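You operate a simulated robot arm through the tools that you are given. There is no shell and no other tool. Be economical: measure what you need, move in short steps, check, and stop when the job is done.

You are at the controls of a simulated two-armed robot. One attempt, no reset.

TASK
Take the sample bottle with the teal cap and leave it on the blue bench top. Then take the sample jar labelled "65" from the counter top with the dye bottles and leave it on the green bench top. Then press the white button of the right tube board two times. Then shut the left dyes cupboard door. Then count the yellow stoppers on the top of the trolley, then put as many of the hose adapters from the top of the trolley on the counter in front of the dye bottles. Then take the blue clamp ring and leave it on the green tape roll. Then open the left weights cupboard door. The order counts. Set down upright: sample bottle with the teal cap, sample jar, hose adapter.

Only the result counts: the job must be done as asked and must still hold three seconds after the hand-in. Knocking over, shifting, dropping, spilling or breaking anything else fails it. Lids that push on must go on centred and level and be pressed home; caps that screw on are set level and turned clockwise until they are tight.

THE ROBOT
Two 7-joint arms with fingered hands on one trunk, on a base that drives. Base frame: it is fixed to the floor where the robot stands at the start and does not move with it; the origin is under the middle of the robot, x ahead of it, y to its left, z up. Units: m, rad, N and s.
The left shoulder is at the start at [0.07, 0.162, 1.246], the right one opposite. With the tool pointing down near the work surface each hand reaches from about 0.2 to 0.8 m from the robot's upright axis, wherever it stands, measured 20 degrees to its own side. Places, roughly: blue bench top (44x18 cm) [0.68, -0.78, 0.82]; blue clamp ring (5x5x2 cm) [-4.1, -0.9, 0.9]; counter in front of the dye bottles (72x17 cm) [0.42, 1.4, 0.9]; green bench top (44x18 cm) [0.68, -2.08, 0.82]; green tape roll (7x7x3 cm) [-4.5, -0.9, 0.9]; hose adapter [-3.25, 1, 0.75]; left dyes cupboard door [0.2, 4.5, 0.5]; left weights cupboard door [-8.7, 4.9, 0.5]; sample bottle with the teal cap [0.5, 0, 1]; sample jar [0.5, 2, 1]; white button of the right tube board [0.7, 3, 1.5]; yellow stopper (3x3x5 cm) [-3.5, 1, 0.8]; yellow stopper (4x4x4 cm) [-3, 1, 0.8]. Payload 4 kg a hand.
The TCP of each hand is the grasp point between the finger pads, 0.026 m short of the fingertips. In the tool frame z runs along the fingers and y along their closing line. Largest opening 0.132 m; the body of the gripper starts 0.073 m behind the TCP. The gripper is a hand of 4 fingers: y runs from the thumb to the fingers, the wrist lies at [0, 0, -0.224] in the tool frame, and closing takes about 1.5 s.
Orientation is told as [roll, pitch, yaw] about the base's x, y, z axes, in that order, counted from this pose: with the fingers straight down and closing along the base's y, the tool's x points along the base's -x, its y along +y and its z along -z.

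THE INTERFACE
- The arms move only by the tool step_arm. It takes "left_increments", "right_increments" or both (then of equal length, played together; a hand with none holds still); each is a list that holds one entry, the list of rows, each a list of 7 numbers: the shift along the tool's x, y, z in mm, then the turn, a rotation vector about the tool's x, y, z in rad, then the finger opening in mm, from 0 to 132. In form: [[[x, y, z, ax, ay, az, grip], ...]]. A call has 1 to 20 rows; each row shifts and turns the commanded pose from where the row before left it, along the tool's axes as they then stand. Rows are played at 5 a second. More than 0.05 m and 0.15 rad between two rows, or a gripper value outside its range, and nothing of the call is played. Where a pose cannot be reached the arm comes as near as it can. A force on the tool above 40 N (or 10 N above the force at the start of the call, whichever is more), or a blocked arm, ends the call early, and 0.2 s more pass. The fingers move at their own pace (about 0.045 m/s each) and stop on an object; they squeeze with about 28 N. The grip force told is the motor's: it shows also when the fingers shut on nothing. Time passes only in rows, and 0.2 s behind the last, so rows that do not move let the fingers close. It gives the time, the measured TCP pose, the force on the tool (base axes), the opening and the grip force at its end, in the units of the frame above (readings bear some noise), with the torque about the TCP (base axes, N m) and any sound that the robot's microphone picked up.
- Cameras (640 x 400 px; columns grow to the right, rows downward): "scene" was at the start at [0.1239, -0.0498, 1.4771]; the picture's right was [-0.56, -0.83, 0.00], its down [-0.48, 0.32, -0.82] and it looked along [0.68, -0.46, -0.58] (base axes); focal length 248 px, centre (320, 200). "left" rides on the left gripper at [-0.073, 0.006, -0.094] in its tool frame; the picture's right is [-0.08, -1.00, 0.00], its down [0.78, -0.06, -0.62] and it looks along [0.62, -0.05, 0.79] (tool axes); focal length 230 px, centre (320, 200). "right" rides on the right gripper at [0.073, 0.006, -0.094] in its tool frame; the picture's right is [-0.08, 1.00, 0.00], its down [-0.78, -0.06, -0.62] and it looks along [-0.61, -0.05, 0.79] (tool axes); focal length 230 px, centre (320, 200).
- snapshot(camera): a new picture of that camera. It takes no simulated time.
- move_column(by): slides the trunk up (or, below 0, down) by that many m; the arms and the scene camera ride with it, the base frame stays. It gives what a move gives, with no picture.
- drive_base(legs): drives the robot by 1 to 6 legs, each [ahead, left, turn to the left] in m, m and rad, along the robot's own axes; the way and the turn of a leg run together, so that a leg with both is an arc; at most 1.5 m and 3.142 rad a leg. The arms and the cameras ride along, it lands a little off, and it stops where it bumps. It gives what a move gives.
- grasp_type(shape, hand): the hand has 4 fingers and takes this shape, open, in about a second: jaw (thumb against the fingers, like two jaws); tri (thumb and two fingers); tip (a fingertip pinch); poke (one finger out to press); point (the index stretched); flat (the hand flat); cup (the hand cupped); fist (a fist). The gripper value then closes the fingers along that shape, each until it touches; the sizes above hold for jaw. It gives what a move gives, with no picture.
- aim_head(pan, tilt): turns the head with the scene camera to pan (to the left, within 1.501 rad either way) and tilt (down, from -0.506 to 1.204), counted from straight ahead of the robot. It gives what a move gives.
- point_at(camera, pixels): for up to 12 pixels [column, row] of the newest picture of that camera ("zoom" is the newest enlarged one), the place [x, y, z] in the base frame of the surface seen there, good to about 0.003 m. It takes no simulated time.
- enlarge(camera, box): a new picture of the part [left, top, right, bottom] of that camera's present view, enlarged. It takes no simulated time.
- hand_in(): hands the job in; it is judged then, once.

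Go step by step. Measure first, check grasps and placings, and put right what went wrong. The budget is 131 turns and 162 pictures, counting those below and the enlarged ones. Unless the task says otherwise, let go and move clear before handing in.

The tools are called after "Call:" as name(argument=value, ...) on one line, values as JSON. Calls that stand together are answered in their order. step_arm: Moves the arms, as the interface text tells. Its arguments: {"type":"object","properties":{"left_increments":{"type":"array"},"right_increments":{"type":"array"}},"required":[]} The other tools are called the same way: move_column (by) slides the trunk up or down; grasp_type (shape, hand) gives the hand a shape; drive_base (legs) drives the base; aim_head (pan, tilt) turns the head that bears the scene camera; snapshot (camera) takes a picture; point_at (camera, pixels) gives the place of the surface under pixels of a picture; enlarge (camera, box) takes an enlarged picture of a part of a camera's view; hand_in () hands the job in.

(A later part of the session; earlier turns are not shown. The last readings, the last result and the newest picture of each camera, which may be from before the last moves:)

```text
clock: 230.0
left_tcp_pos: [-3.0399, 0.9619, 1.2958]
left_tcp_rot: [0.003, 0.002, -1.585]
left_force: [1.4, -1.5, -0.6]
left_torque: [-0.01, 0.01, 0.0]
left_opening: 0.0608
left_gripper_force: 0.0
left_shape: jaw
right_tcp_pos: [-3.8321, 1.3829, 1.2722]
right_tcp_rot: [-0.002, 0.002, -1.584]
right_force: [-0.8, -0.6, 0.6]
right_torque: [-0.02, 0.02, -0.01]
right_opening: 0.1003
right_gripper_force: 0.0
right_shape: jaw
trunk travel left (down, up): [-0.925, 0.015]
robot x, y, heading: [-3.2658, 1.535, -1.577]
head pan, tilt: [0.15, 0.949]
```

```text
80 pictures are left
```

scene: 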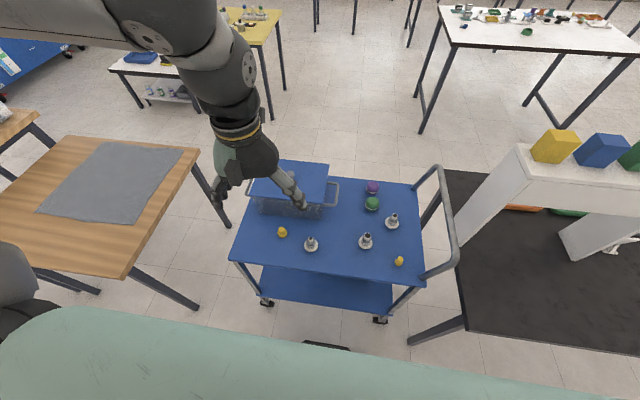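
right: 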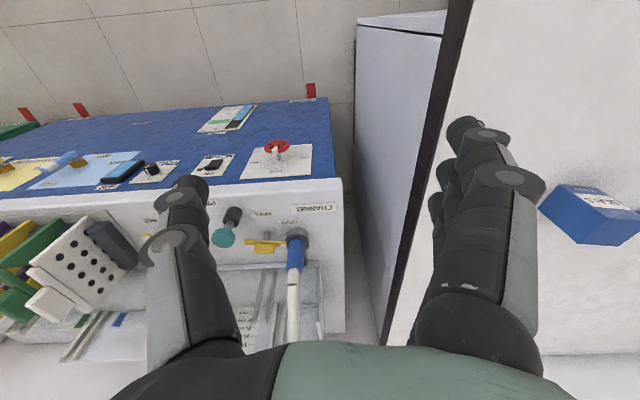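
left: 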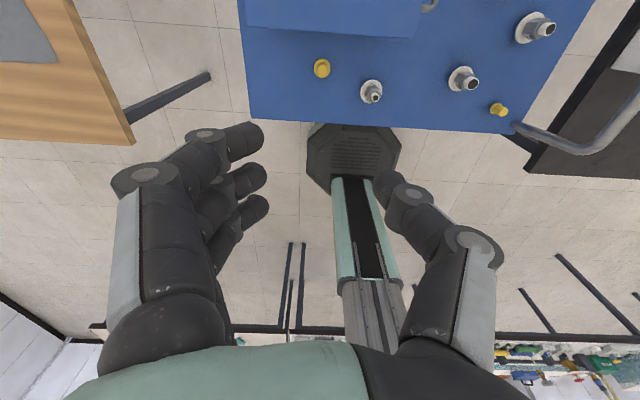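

A 7 cm strip behind the tank (y 0.65–0.72) stays hidden from the head. I'll reach the left hand camera over it to check.

Call:
step_arm(left_increments=[[[0, 0, 45, 0, 0, 0, 60], [0, 0, 45, 0, 0, 0, 60], [0, 0, 45, 0, 0, 0, 60], [0, 0, 45, 0, 0, 0, 60], [-40, 0, 0, 0, 0, 0, 60], [-40, 0, 0, 0, 0, 0, 60], [-40, 0, 0, 0, 0, 0, 60], [-40, 0, 0, 0, 0, 0, 60], [-40, 0, 0, 0, 0, 0, 60]]])

Call:
snapshot(camera="left")

```text
clock: 232.0
left_tcp_pos: [-3.0425, 0.8033, 1.1167]
left_tcp_rot: [-0.002, -0.002, -1.588]
left_force: [0.2, 0.4, -0.2]
left_torque: [-0.01, 0.05, -0.01]
left_opening: 0.0605
left_gripper_force: 0.0
left_shape: jaw
left hand out of reach, approached as far as the arm can: row 9
right_tcp_pos: [-3.8299, 1.3866, 1.2721]
right_tcp_rot: [0.0, -0.001, -1.58]
right_force: [-0.2, 0.1, 0.3]
right_torque: [-0.03, 0.01, -0.04]
right_opening: 0.1004
right_gripper_force: 0.1
right_shape: jaw
trunk travel left (down, up): [-0.925, 0.015]
robot x, y, heading: [-3.2669, 1.5324, -1.582]
head pan, tilt: [0.15, 0.949]
```

```text
79 pictures are left
```

left: 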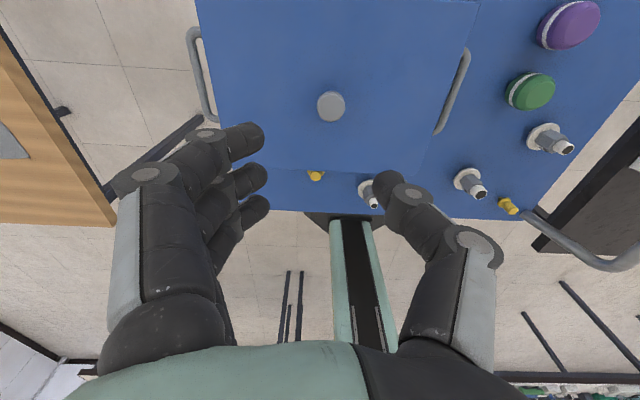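

Call:
step_arm(left_increments=[[[0, 0, -10, 0, -0.15, 0, 60], [0, 0, -10, 0, -0.15, 0, 60], [0, 0, -10, 0, -0.15, 0, 60], [0, 0, 0, 0, 0, 0, 60]]])

Call:
snapshot(camera="left")

```text
clock: 233.0
left_tcp_pos: [-3.0424, 0.8068, 1.1448]
left_tcp_rot: [0.0, -0.451, -1.587]
left_force: [0.3, -0.4, -0.5]
left_torque: [-0.02, 0.01, -0.01]
left_opening: 0.0601
left_gripper_force: 0.1
left_shape: jaw
right_tcp_pos: [-3.8319, 1.3848, 1.2713]
right_tcp_rot: [-0.003, 0.002, -1.581]
right_force: [-0.2, -0.5, -0.4]
right_torque: [0.0, 0.01, -0.01]
right_opening: 0.1002
right_gripper_force: 0.1
right_shape: jaw
trunk travel left (down, up): [-0.925, 0.015]
robot x, y, heading: [-3.2621, 1.5324, -1.582]
head pan, tilt: [0.15, 0.949]
```

```text
78 pictures are left
```

left: 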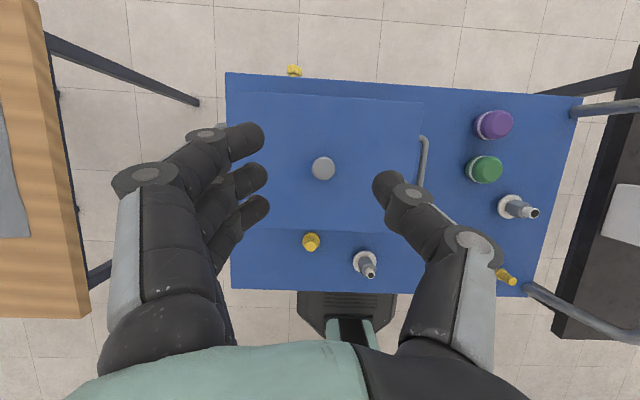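

A yellow item shows at (295,70), behind the tank. Examine it.

Call:
enlarge(camera="left", box=[215, 40, 375, 140])

Call:
point_at(camera="left", pixels=[[294, 70], [293, 67], [260, 80], [350, 90], [330, 60], [310, 242], [310, 80]])

```text
4.00 times, centred on (295, 90) of left
```

zoom: 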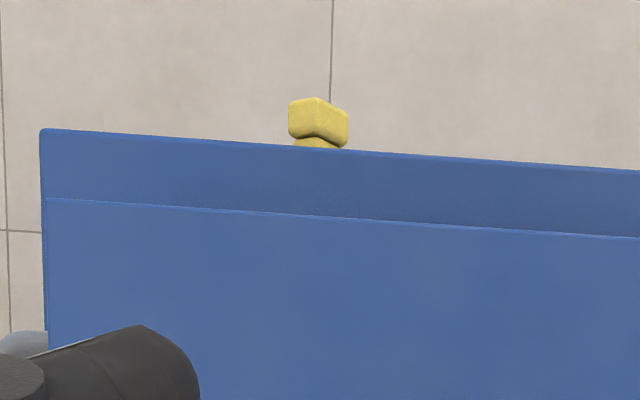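

```text
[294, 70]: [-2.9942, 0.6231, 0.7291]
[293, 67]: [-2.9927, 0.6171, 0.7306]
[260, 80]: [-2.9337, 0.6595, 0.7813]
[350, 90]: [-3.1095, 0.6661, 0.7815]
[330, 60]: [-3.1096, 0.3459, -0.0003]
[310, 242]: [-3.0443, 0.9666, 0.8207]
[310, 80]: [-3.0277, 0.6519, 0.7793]
```

That yellow piece is a clip on the trolley's side at z 0.73, below the top, so the count on top is two: I need two hose adapters. Bring the left hand over adapter A at (-3.165, 1.02).

Call:
step_arm(left_increments=[[[30, 0, 0, 0, 0.15, 0, 60], [30, 0, 0, 0, 0.15, 0, 60], [30, 0, 0, 0, 0.15, 0, 80], [30, -30, 0, 0, 0, 0, 80], [30, -31, 0, 0, 0, 0, 80], [30, -31, 0, 0, 0, 0, 80], [30, -31, 0, 0, 0, 0, 80], [0, 0, 40, 0, 0, 0, 80], [0, 0, 40, 0, 0, 0, 80], [0, 0, 0, 0, 0, 0, 80]]])

Call:
snapshot(camera="left")

Call:
enlarge(camera="scene", box=[225, 150, 435, 285])

```text
clock: 235.2
left_tcp_pos: [-3.1644, 1.0149, 1.039]
left_tcp_rot: [0.0, 0.001, -1.587]
left_force: [0.1, -0.8, 0.1]
left_torque: [-0.01, -0.04, 0.02]
left_opening: 0.0794
left_gripper_force: 0.0
left_shape: jaw
right_tcp_pos: [-3.8317, 1.3863, 1.272]
right_tcp_rot: [-0.001, 0.0, -1.581]
right_force: [0.2, 0.9, 0.8]
right_torque: [-0.03, 0.01, 0.0]
right_opening: 0.1006
right_gripper_force: 0.0
right_shape: jaw
trunk travel left (down, up): [-0.925, 0.015]
robot x, y, heading: [-3.261, 1.5291, -1.58]
head pan, tilt: [0.15, 0.949]
```

```text
76 pictures are left
```

left: 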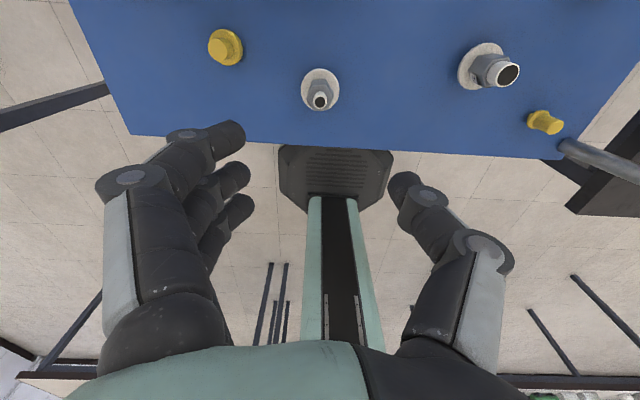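

```text
2.96 times, centred on (330, 218) of scene
```

zoom: 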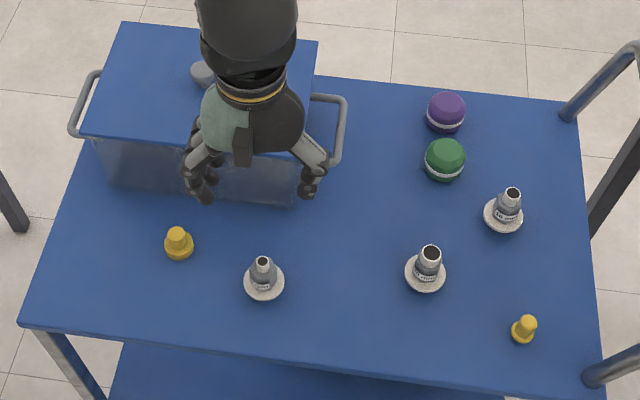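

Call:
point_at(camera="left", pixels=[[320, 99], [304, 90], [338, 90], [321, 73], [316, 86], [507, 74], [460, 70], [484, 45], [490, 68], [545, 122]])

Call:
enlarge(camera="left", box=[270, 40, 370, 120])

```text
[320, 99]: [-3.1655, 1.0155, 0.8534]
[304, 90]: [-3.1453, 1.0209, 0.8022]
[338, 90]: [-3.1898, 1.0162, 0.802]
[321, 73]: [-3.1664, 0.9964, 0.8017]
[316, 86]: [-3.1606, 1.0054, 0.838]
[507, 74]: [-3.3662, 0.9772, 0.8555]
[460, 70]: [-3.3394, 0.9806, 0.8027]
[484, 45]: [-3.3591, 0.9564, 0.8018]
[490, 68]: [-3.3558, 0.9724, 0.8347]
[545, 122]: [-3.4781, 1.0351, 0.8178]
```

```text
5.00 times, centred on (320, 80) of left
```

zoom: 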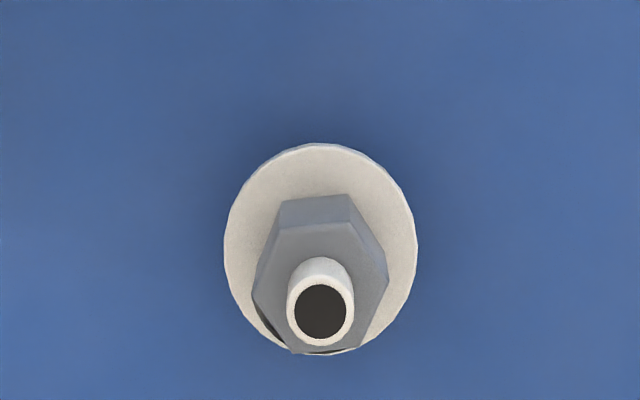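

Adapter A: centre (-3.1665, 1.018), flange top 0.802, hex up to 0.838. I'll turn 0.39 rad to meet the hex flats, lower and check.

Call:
step_arm(left_increments=[[[3, -2, 0, 0, 0, 0, 80], [0, 0, 30, 0, 0, 0.13, 80], [0, 0, 30, 0, 0, 0.13, 80], [0, 0, 30, 0, 0, 0.13, 80], [0, 0, 35, 0, 0, 0, 80], [0, 0, 35, 0, 0, 0, 80], [0, 0, 0, 0, 0, 0, 80]]])

Call:
snapshot(camera="left")

```text
clock: 236.8
left_tcp_pos: [-3.1646, 1.0178, 0.8779]
left_tcp_rot: [-0.001, 0.0, -1.976]
left_force: [0.3, 0.0, 0.5]
left_torque: [-0.02, 0.02, -0.02]
left_opening: 0.0796
left_gripper_force: 0.2
left_shape: jaw
right_tcp_pos: [-3.8308, 1.3845, 1.2717]
right_tcp_rot: [-0.003, 0.0, -1.582]
right_force: [-0.3, -0.7, -0.4]
right_torque: [-0.01, 0.02, 0.03]
right_opening: 0.1003
right_gripper_force: 0.0
right_shape: jaw
trunk travel left (down, up): [-0.925, 0.015]
robot x, y, heading: [-3.2645, 1.5336, -1.579]
head pan, tilt: [0.15, 0.949]
```

```text
73 pictures are left
```

left: 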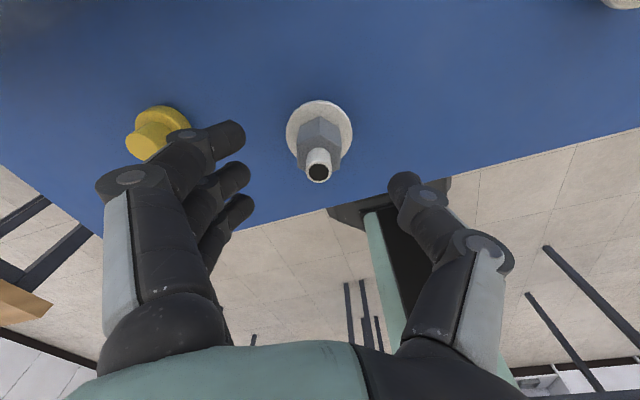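

Aligned. Lower 45 mm and close.

Call:
step_arm(left_increments=[[[0, 0, 25, 0, 0, 0, 70], [0, 0, 20, 0, 0, 0, 60], [0, 0, 0, 0, 0, 0, 40], [0, 0, 0, 0, 0, 0, 20], [0, 0, 0, 0, 0, 0, 10], [0, 0, 0, 0, 0, 0, 10], [0, 0, 0, 0, 0, 0, 10], [0, 0, 0, 0, 0, 0, 10]]])

Call:
snapshot(camera="left")

```text
clock: 238.6
left_tcp_pos: [-3.1648, 1.0198, 0.8347]
left_tcp_rot: [0.0, -0.001, -1.976]
left_force: [-1.0, 1.0, 1.7]
left_torque: [0.02, -0.05, -0.01]
left_opening: 0.0122
left_gripper_force: 27.9
left_shape: jaw
right_tcp_pos: [-3.8309, 1.3847, 1.2701]
right_tcp_rot: [-0.002, 0.0, -1.582]
right_force: [0.0, -0.6, 0.2]
right_torque: [0.01, -0.01, -0.03]
right_opening: 0.1003
right_gripper_force: 0.0
right_shape: jaw
trunk travel left (down, up): [-0.925, 0.015]
robot x, y, heading: [-3.2636, 1.5305, -1.575]
head pan, tilt: [0.15, 0.949]
```

```text
72 pictures are left
```

left: 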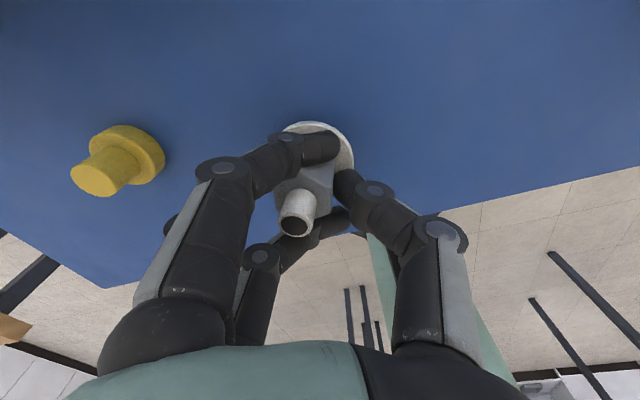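

Gripped (12 mm, 28 N). Lift and check.

Call:
step_arm(left_increments=[[[0, 0, -15, 0, 0, 0, 5], [0, 0, -30, 0, 0, 0, 5], [0, 0, -40, 0, 0, 0, 5], [0, 0, -40, 0, 0, 0, 5], [0, 0, -40, 0, 0, 0, 5], [25, 30, -10, 0, 0, 0, 5], [25, 30, -10, 0, 0, 0, 5], [25, 30, -10, 0, 0, 0, 5], [25, 30, -10, 0, 0, 0, 5], [0, 0, 0, 0, 0, 0, 5]]])

Call:
snapshot(camera="left")

Call:
snapshot(camera="scene")

```text
clock: 240.8
left_tcp_pos: [-3.0145, 1.0626, 1.0389]
left_tcp_rot: [0.0, 0.001, -1.975]
left_force: [-0.4, -0.6, -0.5]
left_torque: [0.01, -0.06, 0.03]
left_opening: 0.0116
left_gripper_force: 27.7
left_shape: jaw
right_tcp_pos: [-3.8314, 1.3834, 1.2711]
right_tcp_rot: [-0.003, 0.002, -1.581]
right_force: [0.2, 0.7, -0.1]
right_torque: [-0.01, 0.01, 0.02]
right_opening: 0.1009
right_gripper_force: 0.0
right_shape: jaw
trunk travel left (down, up): [-0.925, 0.015]
robot x, y, heading: [-3.2633, 1.533, -1.577]
head pan, tilt: [0.15, 0.949]
```

```text
71 pictures are left
```

left: 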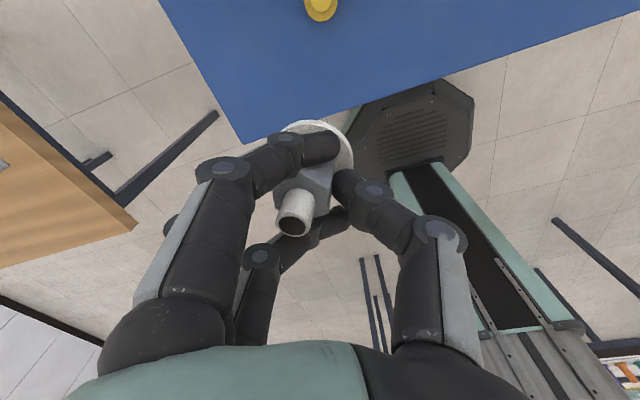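

```text
70 pictures are left
```

scene: 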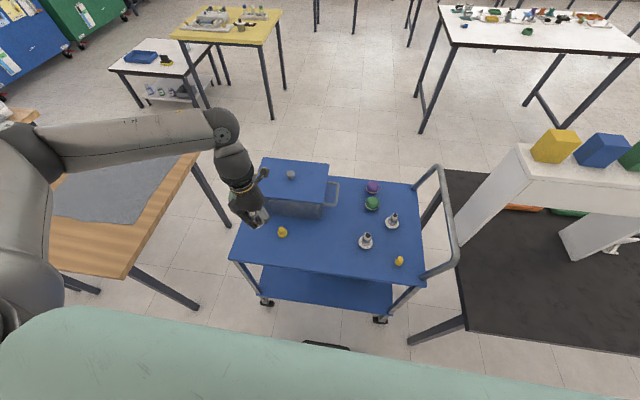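

Adapter A is held upright. Now bring the right hand over adapter B at (-3.361, 0.979).

Call:
step_arm(right_increments=[[[-31, 36, 0, 0, 0, 0, 80], [-31, 36, 0, 0, 0, 0, 80], [-31, 36, 0, 0, 0, 0, 80], [-31, 36, 0, 0, 0, 0, 80], [-31, 36, 0, 0, 0, 0, 80], [-31, 36, 10, 0, 0, 0, 80], [-31, 36, 10, 0, 0, 0, 80], [-31, 36, 10, 0, 0, 0, 80], [-31, 36, 10, 0, 0, 0, 80], [-31, 36, 10, 0, 0, 0, 80], [-31, 36, 10, 0, 0, 0, 80], [-31, 36, 10, 0, 0, 0, 80], [-33, 38, 0, 0, 0, 0, 80], [0, 0, 40, 0, 0, 0, 80], [0, 0, 40, 0, 0, 0, 80], [0, 0, 40, 0, 0, 0, 80], [0, 0, 40, 0, 0, 0, 80], [0, 0, 0, 0, 0, 0, 80]]])

Call:
snapshot(camera="right")

```text
refused: row 13 steps farther than a row can; nothing moved
```

```text
69 pictures are left
```

right: 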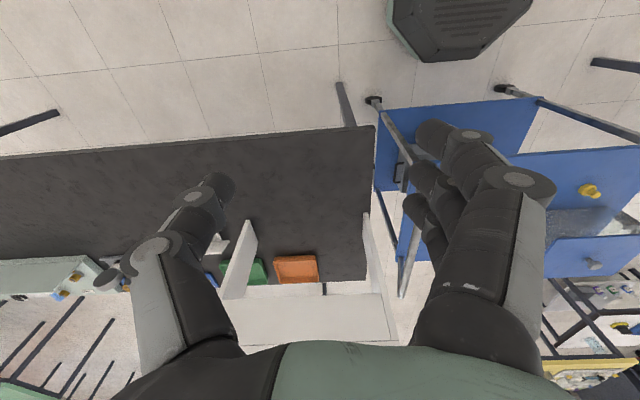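

Call:
step_arm(right_increments=[[[-31, 36, 0, 0, 0, 0, 80], [-31, 36, 0, 0, 0, 0, 80], [-31, 36, 0, 0, 0, 0, 80], [-31, 36, 0, 0, 0, 0, 80], [-31, 36, 0, 0, 0, 0, 80], [-31, 36, 10, 0, 0, 0, 80], [-31, 36, 10, 0, 0, 0, 80], [-31, 36, 10, 0, 0, 0, 80], [-31, 36, 10, 0, 0, 0, 80], [-31, 36, 10, 0, 0, 0, 80], [-31, 36, 10, 0, 0, 0, 80], [-31, 36, 10, 0, 0, 0, 80], [-32, 36, 0, 0, 0, 0, 80], [0, 0, 40, 0, 0, 0, 80], [0, 0, 40, 0, 0, 0, 80], [0, 0, 40, 0, 0, 0, 80], [0, 0, 40, 0, 0, 0, 80], [0, 0, 0, 0, 0, 0, 80]]])

Call:
snapshot(camera="right")

Call:
snapshot(camera="scene")

```text
clock: 244.6
left_tcp_pos: [-3.0145, 1.0614, 1.0382]
left_tcp_rot: [0.0, 0.002, -1.975]
left_force: [0.0, -0.4, 0.2]
left_torque: [0.01, 0.01, -0.02]
left_opening: 0.0115
left_gripper_force: 28.1
left_shape: jaw
right_tcp_pos: [-3.479, 1.05, 1.0819]
right_tcp_rot: [0.0, 0.0, -1.579]
right_force: [0.5, -0.6, 0.5]
right_torque: [-0.05, 0.0, -0.01]
right_opening: 0.0806
right_gripper_force: 0.1
right_shape: jaw
right hand out of reach, approached as far as the arm can: row 12, 13, 14, 15, 16, 17
trunk travel left (down, up): [-0.925, 0.015]
robot x, y, heading: [-3.2631, 1.5312, -1.575]
head pan, tilt: [0.15, 0.949]
```

```text
68 pictures are left
```

right: 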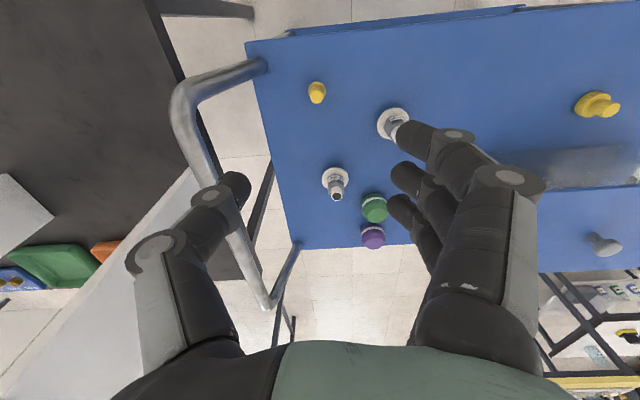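

```text
67 pictures are left
```

scene: 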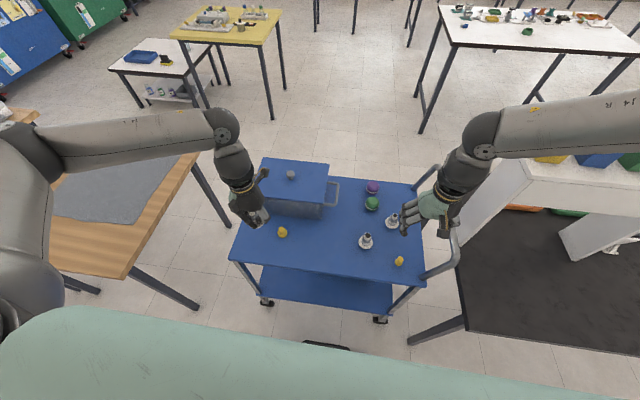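

Call:
step_arm(right_increments=[[[0, 40, 0, 0, 0, 0, 80], [0, 40, 0, 0, 0, 0, 80], [-20, 38, 0, 0, 0, 0, 80], [-25, 0, 0, 0, 0, 0, 80], [-26, 0, 0, 0, 0, 0, 80], [0, 0, 0, 0, 0, 0, 80]]])

Call:
snapshot(camera="right")

```text
clock: 246.0
left_tcp_pos: [-3.0152, 1.0635, 1.0382]
left_tcp_rot: [0.0, 0.001, -1.974]
left_force: [-0.2, -0.2, -1.8]
left_torque: [0.01, -0.02, 0.0]
left_opening: 0.0118
left_gripper_force: 28.3
left_shape: jaw
right_tcp_pos: [-3.455, 1.0248, 1.1399]
right_tcp_rot: [0.0, -0.001, -1.583]
right_force: [0.0, 0.4, -0.1]
right_torque: [0.02, 0.01, 0.01]
right_opening: 0.0807
right_gripper_force: 0.0
right_shape: jaw
right hand out of reach, approached as far as the arm can: row 1, 2, 3, 4, 5
trunk travel left (down, up): [-0.925, 0.015]
robot x, y, heading: [-3.2584, 1.5318, -1.582]
head pan, tilt: [0.15, 0.949]
```

```text
66 pictures are left
```

right: 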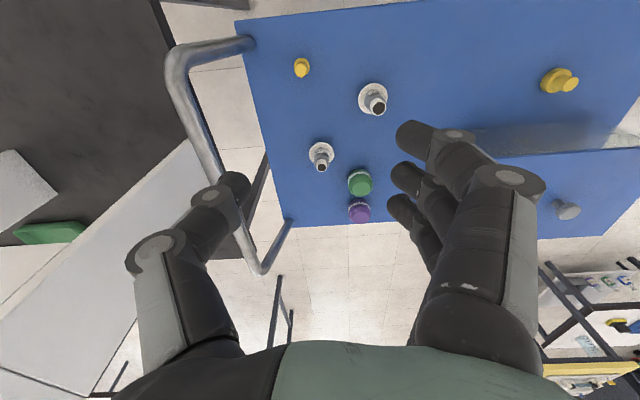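

The right arm is at a limit moving inward, so I'll use the base and trunk: raise the left hand, shift the base 0.094 left and 0.045 ahead, lower the trunk.

Call:
step_arm(left_increments=[[[0, 0, -45, 0, 0, 0, 5], [0, 0, -45, 0, 0, 0, 5], [0, 0, -45, 0, 0, 0, 5], [0, 0, -45, 0, 0, 0, 5], [0, 0, -40, 0, 0, 0, 5]]])

Call:
drive_base(legs=[[0.045, 0.094, 0]])

Call:
move_column(by=-0.17)

Call:
snapshot(camera="right")

Call:
snapshot(camera="scene")

```text
clock: 247.2
left_tcp_pos: [-3.0155, 1.0654, 1.2589]
left_tcp_rot: [0.001, 0.001, -1.975]
left_force: [-0.2, -0.3, -0.7]
left_torque: [0.04, -0.04, 0.0]
left_opening: 0.0115
left_gripper_force: 28.0
left_shape: jaw
right_tcp_pos: [-3.456, 1.0256, 1.1395]
right_tcp_rot: [0.004, -0.004, -1.581]
right_force: [-0.6, 0.2, -0.4]
right_torque: [-0.04, -0.04, -0.01]
right_opening: 0.0807
right_gripper_force: 0.0
right_shape: jaw
trunk travel left (down, up): [-0.925, 0.015]
robot x, y, heading: [-3.2651, 1.5323, -1.581]
head pan, tilt: [0.15, 0.949]
```

```text
clock: 248.4
left_tcp_pos: [-2.9282, 1.0207, 1.2621]
left_tcp_rot: [0.006, 0.0, -1.979]
left_force: [-0.9, -0.4, -2.1]
left_torque: [-0.01, -0.06, -0.01]
left_opening: 0.0114
left_gripper_force: 27.6
left_shape: jaw
right_tcp_pos: [-3.3682, 0.9815, 1.1383]
right_tcp_rot: [0.007, -0.005, -1.583]
right_force: [-0.6, 0.1, 0.6]
right_torque: [-0.02, -0.01, 0.0]
right_opening: 0.0803
right_gripper_force: 0.0
right_shape: jaw
trunk travel left (down, up): [-0.925, 0.015]
robot x, y, heading: [-3.1674, 1.4851, -1.575]
head pan, tilt: [0.15, 0.949]
```

```text
clock: 250.3
left_tcp_pos: [-2.924, 1.0182, 1.0903]
left_tcp_rot: [0.0, 0.0, -1.98]
left_force: [-0.7, 0.4, -1.5]
left_torque: [0.0, 0.01, -0.02]
left_opening: 0.011
left_gripper_force: 28.3
left_shape: jaw
right_tcp_pos: [-3.3638, 0.9794, 0.9709]
right_tcp_rot: [0.004, -0.001, -1.583]
right_force: [0.1, 0.2, 0.2]
right_torque: [0.01, -0.06, -0.02]
right_opening: 0.0804
right_gripper_force: 0.0
right_shape: jaw
trunk travel left (down, up): [-0.755, 0.185]
robot x, y, heading: [-3.172, 1.4892, -1.574]
head pan, tilt: [0.15, 0.949]
```

```text
65 pictures are left
```

right: 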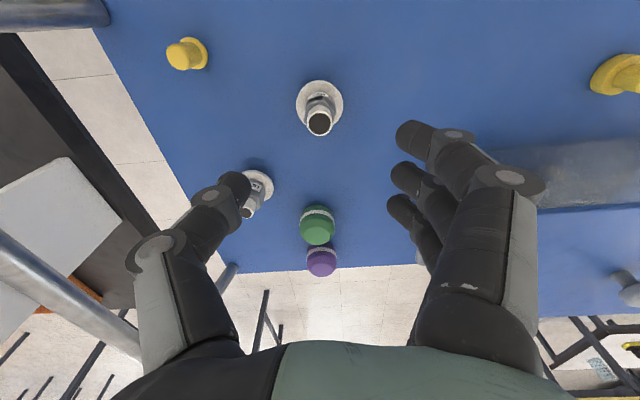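

```text
64 pictures are left
```

scene: 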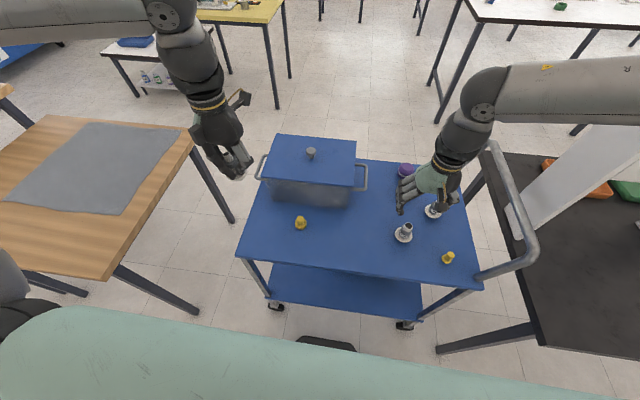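

Call:
point_at(camera="right", pixels=[[319, 123], [298, 103], [343, 100], [318, 82], [320, 98], [258, 178], [248, 210]])

Call:
enlarge(camera="right", box=[270, 60, 370, 140])

```text
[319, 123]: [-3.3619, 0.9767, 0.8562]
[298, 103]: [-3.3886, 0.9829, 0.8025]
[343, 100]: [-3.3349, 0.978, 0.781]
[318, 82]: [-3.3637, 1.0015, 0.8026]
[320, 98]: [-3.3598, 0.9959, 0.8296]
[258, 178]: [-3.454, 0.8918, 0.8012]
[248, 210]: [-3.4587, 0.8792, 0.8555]
```

```text
5.00 times, centred on (320, 100) of right
```

zoom: 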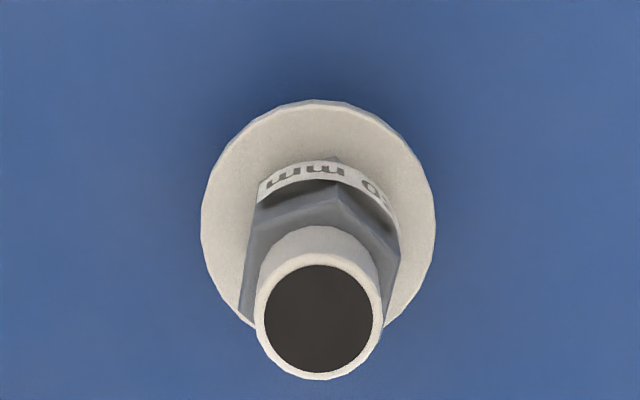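

Adapter B is centred under the right hand, hex flats facing the fingers. Lower 138 mm with the arm.

Call:
step_arm(right_increments=[[[0, 1, 35, 0, 0, 0, 80], [0, 1, 35, 0, 0, 0, 80], [0, 0, 35, 0, 0, 0, 80], [0, 0, 0, 0, 0, 0, 80]]])

Call:
snapshot(camera="right")

```text
clock: 251.3
left_tcp_pos: [-2.9236, 1.0189, 1.089]
left_tcp_rot: [-0.001, 0.0, -1.98]
left_force: [0.3, 0.1, -1.0]
left_torque: [0.0, 0.01, 0.01]
left_opening: 0.0112
left_gripper_force: 27.6
left_shape: jaw
right_tcp_pos: [-3.3999, 1.0047, 0.898]
right_tcp_rot: [0.004, -0.001, -1.584]
right_force: [0.5, -0.2, -0.5]
right_torque: [-0.01, -0.03, 0.0]
right_opening: 0.0805
right_gripper_force: 0.0
right_shape: jaw
right hand out of reach, approached as far as the arm can: row 1, 2, 3
trunk travel left (down, up): [-0.755, 0.185]
robot x, y, heading: [-3.1707, 1.4873, -1.58]
head pan, tilt: [0.15, 0.949]
```

```text
62 pictures are left
```

right: 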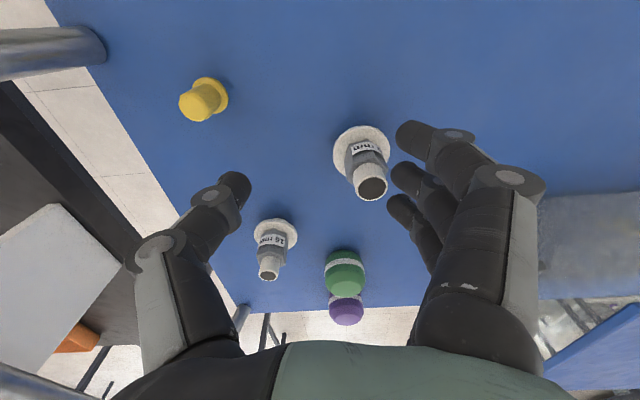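

The right arm is in an awkward posture. Raise it, pull back to its starting-like pose, then re-approach.

Call:
step_arm(right_increments=[[[0, 0, -40, 0, 0, 0, 80], [0, 0, -40, 0, 0, 0, 80], [0, 0, -40, 0, 0, 0, 80], [0, 0, -40, 0, 0, 0, 80], [20, -40, 0, 0, 0, 0, 80], [20, -40, 0, 0, 0, 0, 80], [20, -40, 0, 0, 0, 0, 80], [20, -40, 0, 0, 0, 0, 80], [0, -40, 0, 0, 0, 0, 80], [0, -40, 0, 0, 0, 0, 80], [-40, 0, 0, 0, 0, 0, 80], [-40, 0, 0, 0, 0, 0, 80], [0, 0, 0, 0, 0, 0, 80]]])

Call:
step_arm(right_increments=[[[0, 40, 0, 0, 0, 0, 80], [0, 40, 0, 0, 0, 0, 80], [0, 40, 0, 0, 0, 0, 80], [0, 40, 0, 0, 0, 0, 80], [0, 40, 0, 0, 0, 0, 80], [0, 40, 0, 0, 0, 0, 80], [0, 30, 0, 0, 0, 0, 80], [0, 0, 0, 0, 0, 0, 80]]])

Call:
snapshot(camera="scene")

```text
clock: 254.1
left_tcp_pos: [-2.9242, 1.0212, 1.0897]
left_tcp_rot: [0.001, -0.001, -1.979]
left_force: [-0.3, 0.3, -0.9]
left_torque: [0.0, 0.01, 0.01]
left_opening: 0.0113
left_gripper_force: 28.0
left_shape: jaw
right_tcp_pos: [-3.6409, 1.0086, 1.0572]
right_tcp_rot: [0.003, -0.004, -1.584]
right_force: [-0.4, -0.1, 0.5]
right_torque: [-0.02, 0.0, 0.03]
right_opening: 0.0802
right_gripper_force: 0.1
right_shape: jaw
trunk travel left (down, up): [-0.755, 0.185]
robot x, y, heading: [-3.1711, 1.4856, -1.58]
head pan, tilt: [0.15, 0.949]
```

```text
clock: 255.9
left_tcp_pos: [-2.924, 1.0186, 1.0899]
left_tcp_rot: [0.002, 0.0, -1.979]
left_force: [-0.4, 0.4, -2.2]
left_torque: [0.03, -0.01, 0.02]
left_opening: 0.0115
left_gripper_force: 28.1
left_shape: jaw
right_tcp_pos: [-3.3704, 1.0051, 1.0578]
right_tcp_rot: [0.0, -0.001, -1.585]
right_force: [0.6, -1.1, -0.3]
right_torque: [0.0, 0.0, -0.02]
right_opening: 0.0804
right_gripper_force: 0.0
right_shape: jaw
trunk travel left (down, up): [-0.755, 0.185]
robot x, y, heading: [-3.1708, 1.4869, -1.586]
head pan, tilt: [0.15, 0.949]
```

```text
61 pictures are left
```

scene: 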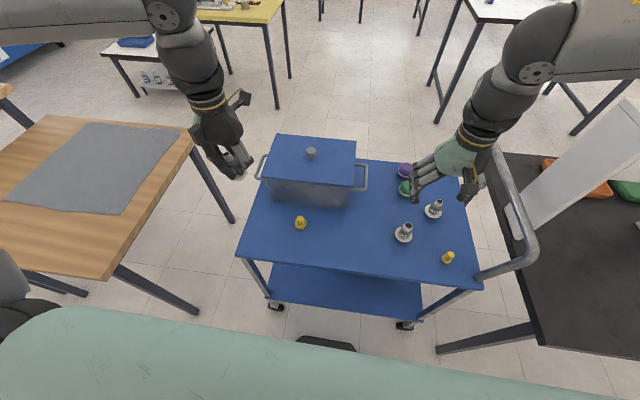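

No reach limits this time. Align over B and lower.

Call:
step_arm(right_increments=[[[-13, 4, 0, 0, 0, 0, 80], [-13, 4, 0, 0, 0, 0, 80], [0, 0, 40, 0, 0, 0, 80], [0, 0, 40, 0, 0, 0, 80], [0, 0, 40, 0, 0, 0, 80], [0, 0, 40, 0, 0, 0, 80], [0, 0, 0, 0, 0, 0, 80]]])

Call:
snapshot(camera="right")

```text
clock: 257.5
left_tcp_pos: [-2.9233, 1.0181, 1.0889]
left_tcp_rot: [0.0, -0.001, -1.98]
left_force: [-0.5, -0.8, -1.3]
left_torque: [0.0, 0.01, 0.01]
left_opening: 0.0113
left_gripper_force: 28.2
left_shape: jaw
right_tcp_pos: [-3.3878, 0.995, 0.9172]
right_tcp_rot: [0.003, -0.005, -1.583]
right_force: [-0.5, 0.2, 0.0]
right_torque: [0.0, -0.07, -0.02]
right_opening: 0.0805
right_gripper_force: 0.1
right_shape: jaw
right hand out of reach, approached as far as the arm can: row 5, 6
trunk travel left (down, up): [-0.755, 0.185]
robot x, y, heading: [-3.1734, 1.4822, -1.584]
head pan, tilt: [0.15, 0.949]
```

```text
60 pictures are left
```

right: 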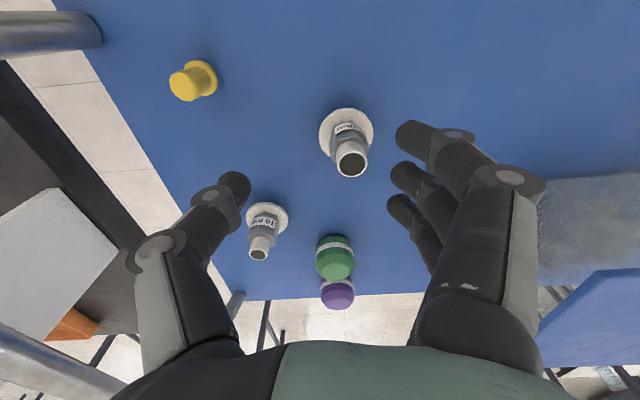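

Lower shoulders are needed: raise both hands, then drop the trunk 0.2.

Call:
step_arm(left_increments=[[[0, 0, -45, 0, 0, 0, 5], [0, 0, -45, 0, 0, 0, 5], [0, 0, -45, 0, 0, 0, 5], [0, 0, -40, 0, 0, 0, 5], [0, 0, 0, 0, 0, 0, 5]]], right_increments=[[[0, 0, -45, 0, 0, 0, 80], [0, 0, -45, 0, 0, 0, 80], [0, 0, -45, 0, 0, 0, 80], [0, 0, -45, 0, 0, 0, 80], [-16, 25, -15, 0, 0, 0, 80]]])

Call:
move_column(by=-0.2)

Call:
snapshot(camera="right")

```text
clock: 258.7
left_tcp_pos: [-2.9222, 1.0155, 1.2623]
left_tcp_rot: [-0.001, 0.001, -1.98]
left_force: [0.9, -0.3, -0.5]
left_torque: [0.05, 0.01, 0.02]
left_opening: 0.0112
left_gripper_force: 28.2
left_shape: jaw
right_tcp_pos: [-3.3619, 0.9777, 1.1118]
right_tcp_rot: [0.002, 0.004, -1.583]
right_force: [-0.5, -1.6, 0.3]
right_torque: [0.02, 0.02, 0.01]
right_opening: 0.0803
right_gripper_force: 0.1
right_shape: jaw
trunk travel left (down, up): [-0.755, 0.185]
robot x, y, heading: [-3.17, 1.4837, -1.584]
head pan, tilt: [0.15, 0.949]
```

```text
clock: 260.9
left_tcp_pos: [-2.9241, 1.0187, 1.064]
left_tcp_rot: [0.0, -0.001, -1.979]
left_force: [0.2, -0.4, -0.9]
left_torque: [0.02, -0.01, 0.01]
left_opening: 0.0113
left_gripper_force: 28.0
left_shape: jaw
right_tcp_pos: [-3.3633, 0.9788, 0.9139]
right_tcp_rot: [0.0, 0.0, -1.583]
right_force: [0.0, 0.8, 0.3]
right_torque: [-0.04, 0.0, -0.01]
right_opening: 0.0804
right_gripper_force: 0.0
right_shape: jaw
trunk travel left (down, up): [-0.555, 0.385]
robot x, y, heading: [-3.1701, 1.4893, -1.58]
head pan, tilt: [0.15, 0.949]
```

```text
59 pictures are left
```

right: 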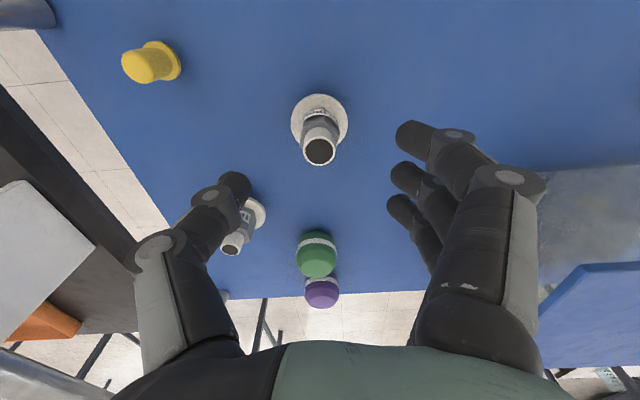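

Call:
step_arm(right_increments=[[[0, 0, 30, 0, 0, 0, 80], [0, 0, 30, 0, 0, 0, 70], [0, 0, 20, 0, 0, 0, 60], [0, 0, 0, 0, 0, 0, 60]]])

Call:
snapshot(camera="right")

```text
clock: 261.9
left_tcp_pos: [-2.9251, 1.0187, 1.0643]
left_tcp_rot: [0.0, 0.0, -1.979]
left_force: [-0.4, -0.1, -0.8]
left_torque: [0.01, 0.03, -0.01]
left_opening: 0.0112
left_gripper_force: 27.6
left_shape: jaw
right_tcp_pos: [-3.3636, 0.979, 0.8334]
right_tcp_rot: [0.004, -0.001, -1.582]
right_force: [0.1, 0.0, -1.0]
right_torque: [0.0, -0.01, -0.02]
right_opening: 0.0608
right_gripper_force: 0.1
right_shape: jaw
trunk travel left (down, up): [-0.555, 0.385]
robot x, y, heading: [-3.171, 1.4876, -1.581]
head pan, tilt: [0.15, 0.949]
```

```text
58 pictures are left
```

right: 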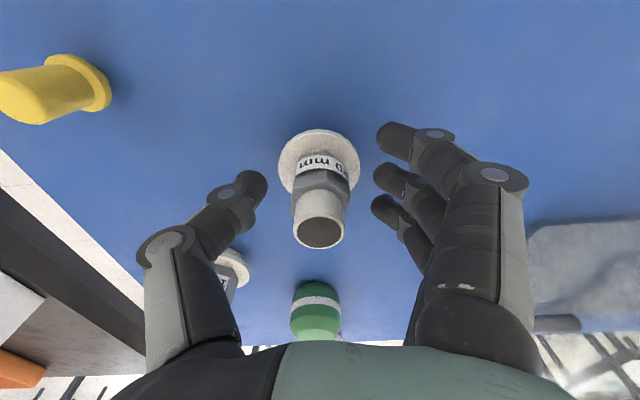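

Well centred around B. Close and lift.

Call:
step_arm(right_increments=[[[0, 0, 0, 0, 0, 0, 40], [0, 0, 0, 0, 0, 0, 20], [0, 0, 0, 0, 0, 0, 10], [0, 0, 0, 0, 0, 0, 5], [0, 0, 0, 0, 0, 0, 5], [0, 0, 0, 0, 0, 0, 5], [0, 0, -10, 0, 0, 0, 5], [0, 0, -25, 0, 0, 0, 5], [0, 0, -40, 0, 0, 0, 5], [0, 0, -40, 0, 0, 0, 5], [0, 0, -40, 0, 0, 0, 5], [0, 0, -40, 0, 0, 0, 5], [0, 0, 0, 0, 0, 0, 5]]])

Call:
snapshot(camera="right")

Call:
snapshot(camera="left")

```text
clock: 264.7
left_tcp_pos: [-2.924, 1.0177, 1.0632]
left_tcp_rot: [-0.001, 0.002, -1.979]
left_force: [-0.1, -1.1, -0.8]
left_torque: [0.04, 0.0, 0.02]
left_opening: 0.0116
left_gripper_force: 28.4
left_shape: jaw
right_tcp_pos: [-3.3777, 0.994, 1.0156]
right_tcp_rot: [0.007, -0.001, -1.585]
right_force: [0.2, -0.3, -1.9]
right_torque: [0.03, 0.01, 0.03]
right_opening: 0.0115
right_gripper_force: 28.2
right_shape: jaw
right hand out of reach, approached as far as the arm can: row 11, 12
trunk travel left (down, up): [-0.555, 0.385]
robot x, y, heading: [-3.1694, 1.4858, -1.581]
head pan, tilt: [0.15, 0.949]
```

```text
57 pictures are left
```

right: 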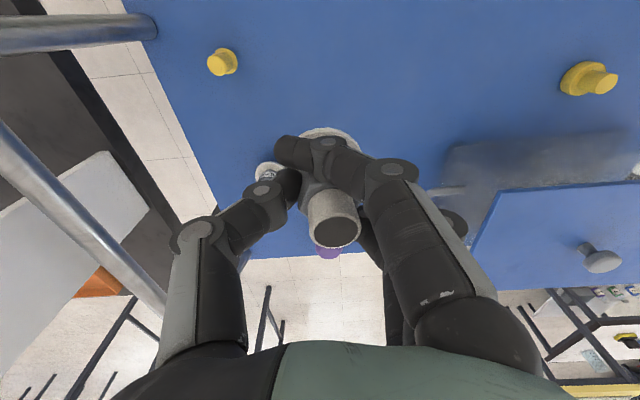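

```text
56 pictures are left
```

left: 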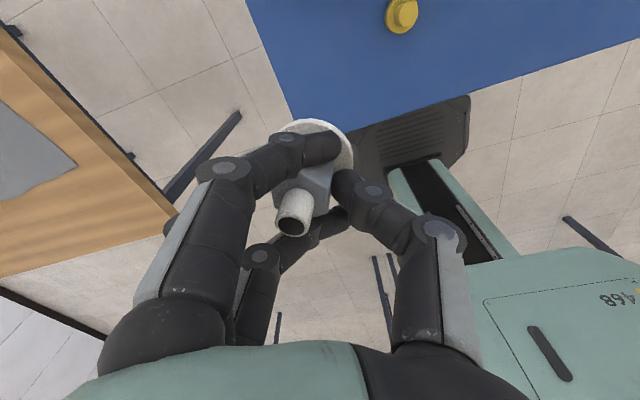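

Both adapters are held upright. Raise the trunk, back off, turn to face +x and drive to the dyes counter.

Call:
move_column(by=0.22)

Call:
drive_base(legs=[[-0.38, 0, 0], [0, 0, 1.58], [1.3, 0, 0], [1.3, -0.2, 0]])

Call:
aim_head(pan=0.0, tilt=0.6)

Call:
snapshot(camera="scene")

```text
clock: 267.0
left_tcp_pos: [-2.9233, 1.018, 1.2838]
left_tcp_rot: [0.0, 0.001, -1.98]
left_force: [0.2, -0.9, -1.4]
left_torque: [0.03, -0.01, 0.08]
left_opening: 0.0112
left_gripper_force: 28.2
left_shape: jaw
right_tcp_pos: [-3.3779, 0.9944, 1.2371]
right_tcp_rot: [0.007, -0.005, -1.582]
right_force: [1.0, 0.7, -1.1]
right_torque: [0.0, 0.01, 0.0]
right_opening: 0.0115
right_gripper_force: 27.8
right_shape: jaw
trunk travel left (down, up): [-0.775, 0.165]
robot x, y, heading: [-3.1708, 1.4881, -1.583]
head pan, tilt: [0.15, 0.949]
```

```text
clock: 285.6
left_tcp_pos: [-0.0932, 1.8574, 1.2847]
left_tcp_rot: [0.0, 0.0, -0.423]
left_force: [0.5, -0.8, -1.5]
left_torque: [0.01, 0.0, 0.0]
left_opening: 0.0113
left_gripper_force: 27.9
left_shape: jaw
right_tcp_pos: [-0.0759, 1.4031, 1.2376]
right_tcp_rot: [0.008, -0.005, -0.027]
right_force: [0.6, 0.0, -1.0]
right_torque: [0.01, -0.01, 0.03]
right_opening: 0.0115
right_gripper_force: 27.8
right_shape: jaw
trunk travel left (down, up): [-0.775, 0.165]
robot x, y, heading: [-0.5634, 1.6193, -0.022]
head pan, tilt: [0.15, 0.949]
```

```text
clock: 286.4
left_tcp_pos: [-0.0921, 1.8578, 1.2838]
left_tcp_rot: [-0.001, 0.001, -0.424]
left_force: [-0.5, 0.6, -1.8]
left_torque: [-0.04, 0.02, -0.02]
left_opening: 0.0113
left_gripper_force: 28.1
left_shape: jaw
right_tcp_pos: [-0.0747, 1.4034, 1.2381]
right_tcp_rot: [0.006, -0.005, -0.03]
right_force: [-0.4, -0.3, -1.8]
right_torque: [-0.03, -0.02, 0.03]
right_opening: 0.0113
right_gripper_force: 28.2
right_shape: jaw
trunk travel left (down, up): [-0.775, 0.165]
robot x, y, heading: [-0.5629, 1.6184, -0.03]
head pan, tilt: [0.0, 0.6]
```

```text
55 pictures are left
```

scene: 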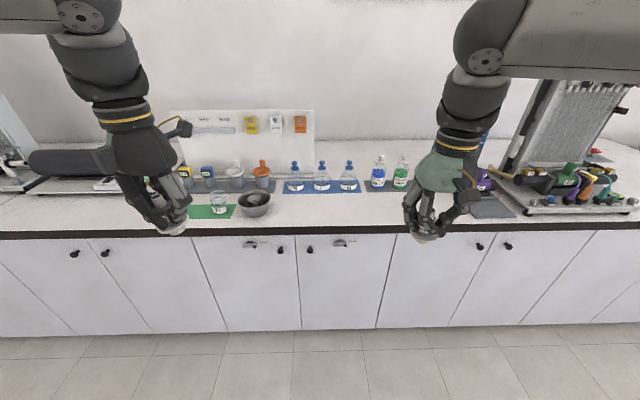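

Call:
enlarge(camera="scene", box=[230, 130, 550, 260])

Call:
point_at(camera="scene", pixels=[[300, 205], [340, 205], [340, 220], [385, 205], [385, 215], [255, 205], [270, 210], [375, 192], [460, 220], [490, 212], [320, 193]])

```text
2.00 times, centred on (390, 195) of scene
```

zoom: 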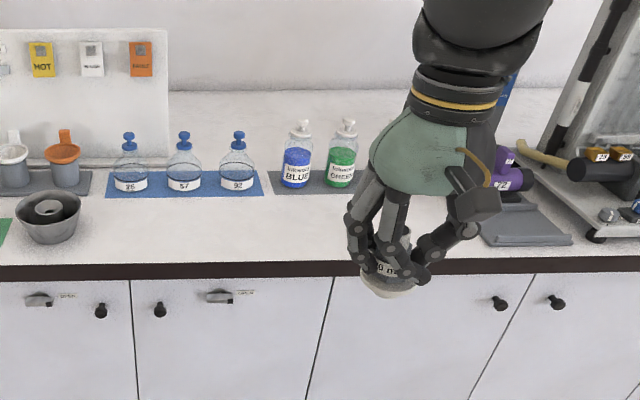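

```text
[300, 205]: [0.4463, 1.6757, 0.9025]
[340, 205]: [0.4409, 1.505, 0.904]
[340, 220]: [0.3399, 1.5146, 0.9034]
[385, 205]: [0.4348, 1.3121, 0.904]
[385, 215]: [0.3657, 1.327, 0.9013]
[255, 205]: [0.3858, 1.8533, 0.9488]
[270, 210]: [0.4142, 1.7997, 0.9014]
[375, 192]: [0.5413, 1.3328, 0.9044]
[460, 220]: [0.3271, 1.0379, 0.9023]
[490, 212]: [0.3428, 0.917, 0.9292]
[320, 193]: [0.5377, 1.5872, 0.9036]
```

The strip (x 0.34–0.50, y 1.05–1.75) in front of the dye bottles is clear. Drive in so both hands hang over it, and lower the trunk 0.2.

Call:
drive_base(legs=[[0.49, -0.155, 0.027]])

Call:
move_column(by=-0.18)

Call:
snapshot(camera="scene")

Call:
snapshot(camera="right")

Call:
snapshot(camera="left")

```text
clock: 289.5
left_tcp_pos: [0.3903, 1.7057, 1.2834]
left_tcp_rot: [0.0, -0.003, -0.403]
left_force: [0.7, -0.6, -1.2]
left_torque: [0.01, 0.01, 0.0]
left_opening: 0.0113
left_gripper_force: 27.7
left_shape: jaw
right_tcp_pos: [0.416, 1.2518, 1.2382]
right_tcp_rot: [0.007, -0.005, -0.006]
right_force: [-0.7, 0.4, -1.9]
right_torque: [-0.01, 0.0, 0.01]
right_opening: 0.0113
right_gripper_force: 27.8
right_shape: jaw
trunk travel left (down, up): [-0.775, 0.165]
robot x, y, heading: [-0.077, 1.4576, -0.007]
head pan, tilt: [0.0, 0.6]
```

```text
clock: 291.5
left_tcp_pos: [0.3898, 1.7044, 1.1038]
left_tcp_rot: [0.002, 0.001, -0.404]
left_force: [0.2, 0.2, -0.7]
left_torque: [0.01, 0.02, 0.0]
left_opening: 0.0109
left_gripper_force: 28.2
left_shape: jaw
right_tcp_pos: [0.4169, 1.2514, 1.0579]
right_tcp_rot: [0.006, -0.005, -0.006]
right_force: [0.0, -0.1, -1.2]
right_torque: [0.01, 0.01, -0.01]
right_opening: 0.0114
right_gripper_force: 28.1
right_shape: jaw
trunk travel left (down, up): [-0.595, 0.345]
robot x, y, heading: [-0.0724, 1.4559, -0.01]
head pan, tilt: [0.0, 0.6]
```

```text
53 pictures are left
```

scene: 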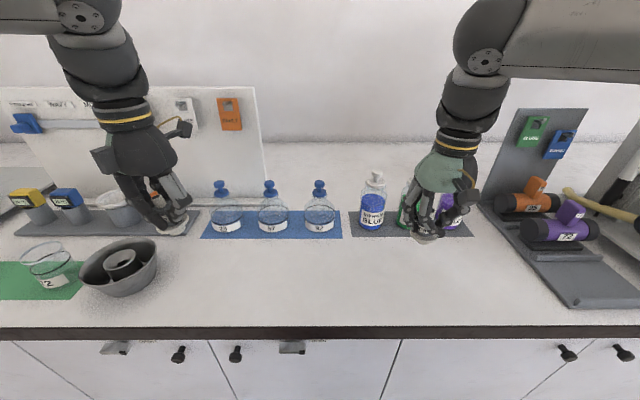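

```text
52 pictures are left
```

right: 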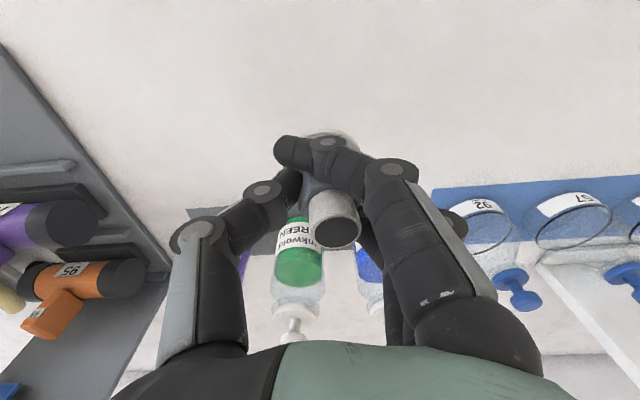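

```text
51 pictures are left
```

left: 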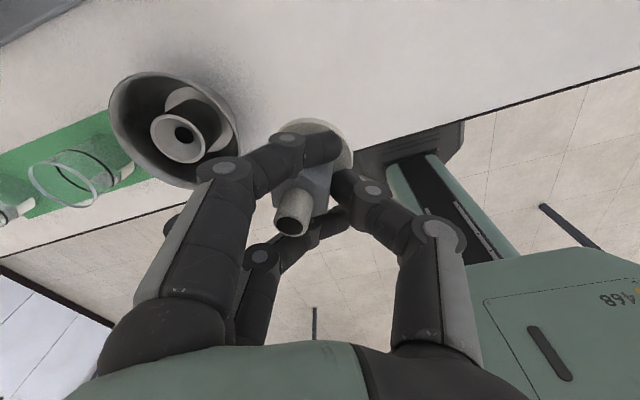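

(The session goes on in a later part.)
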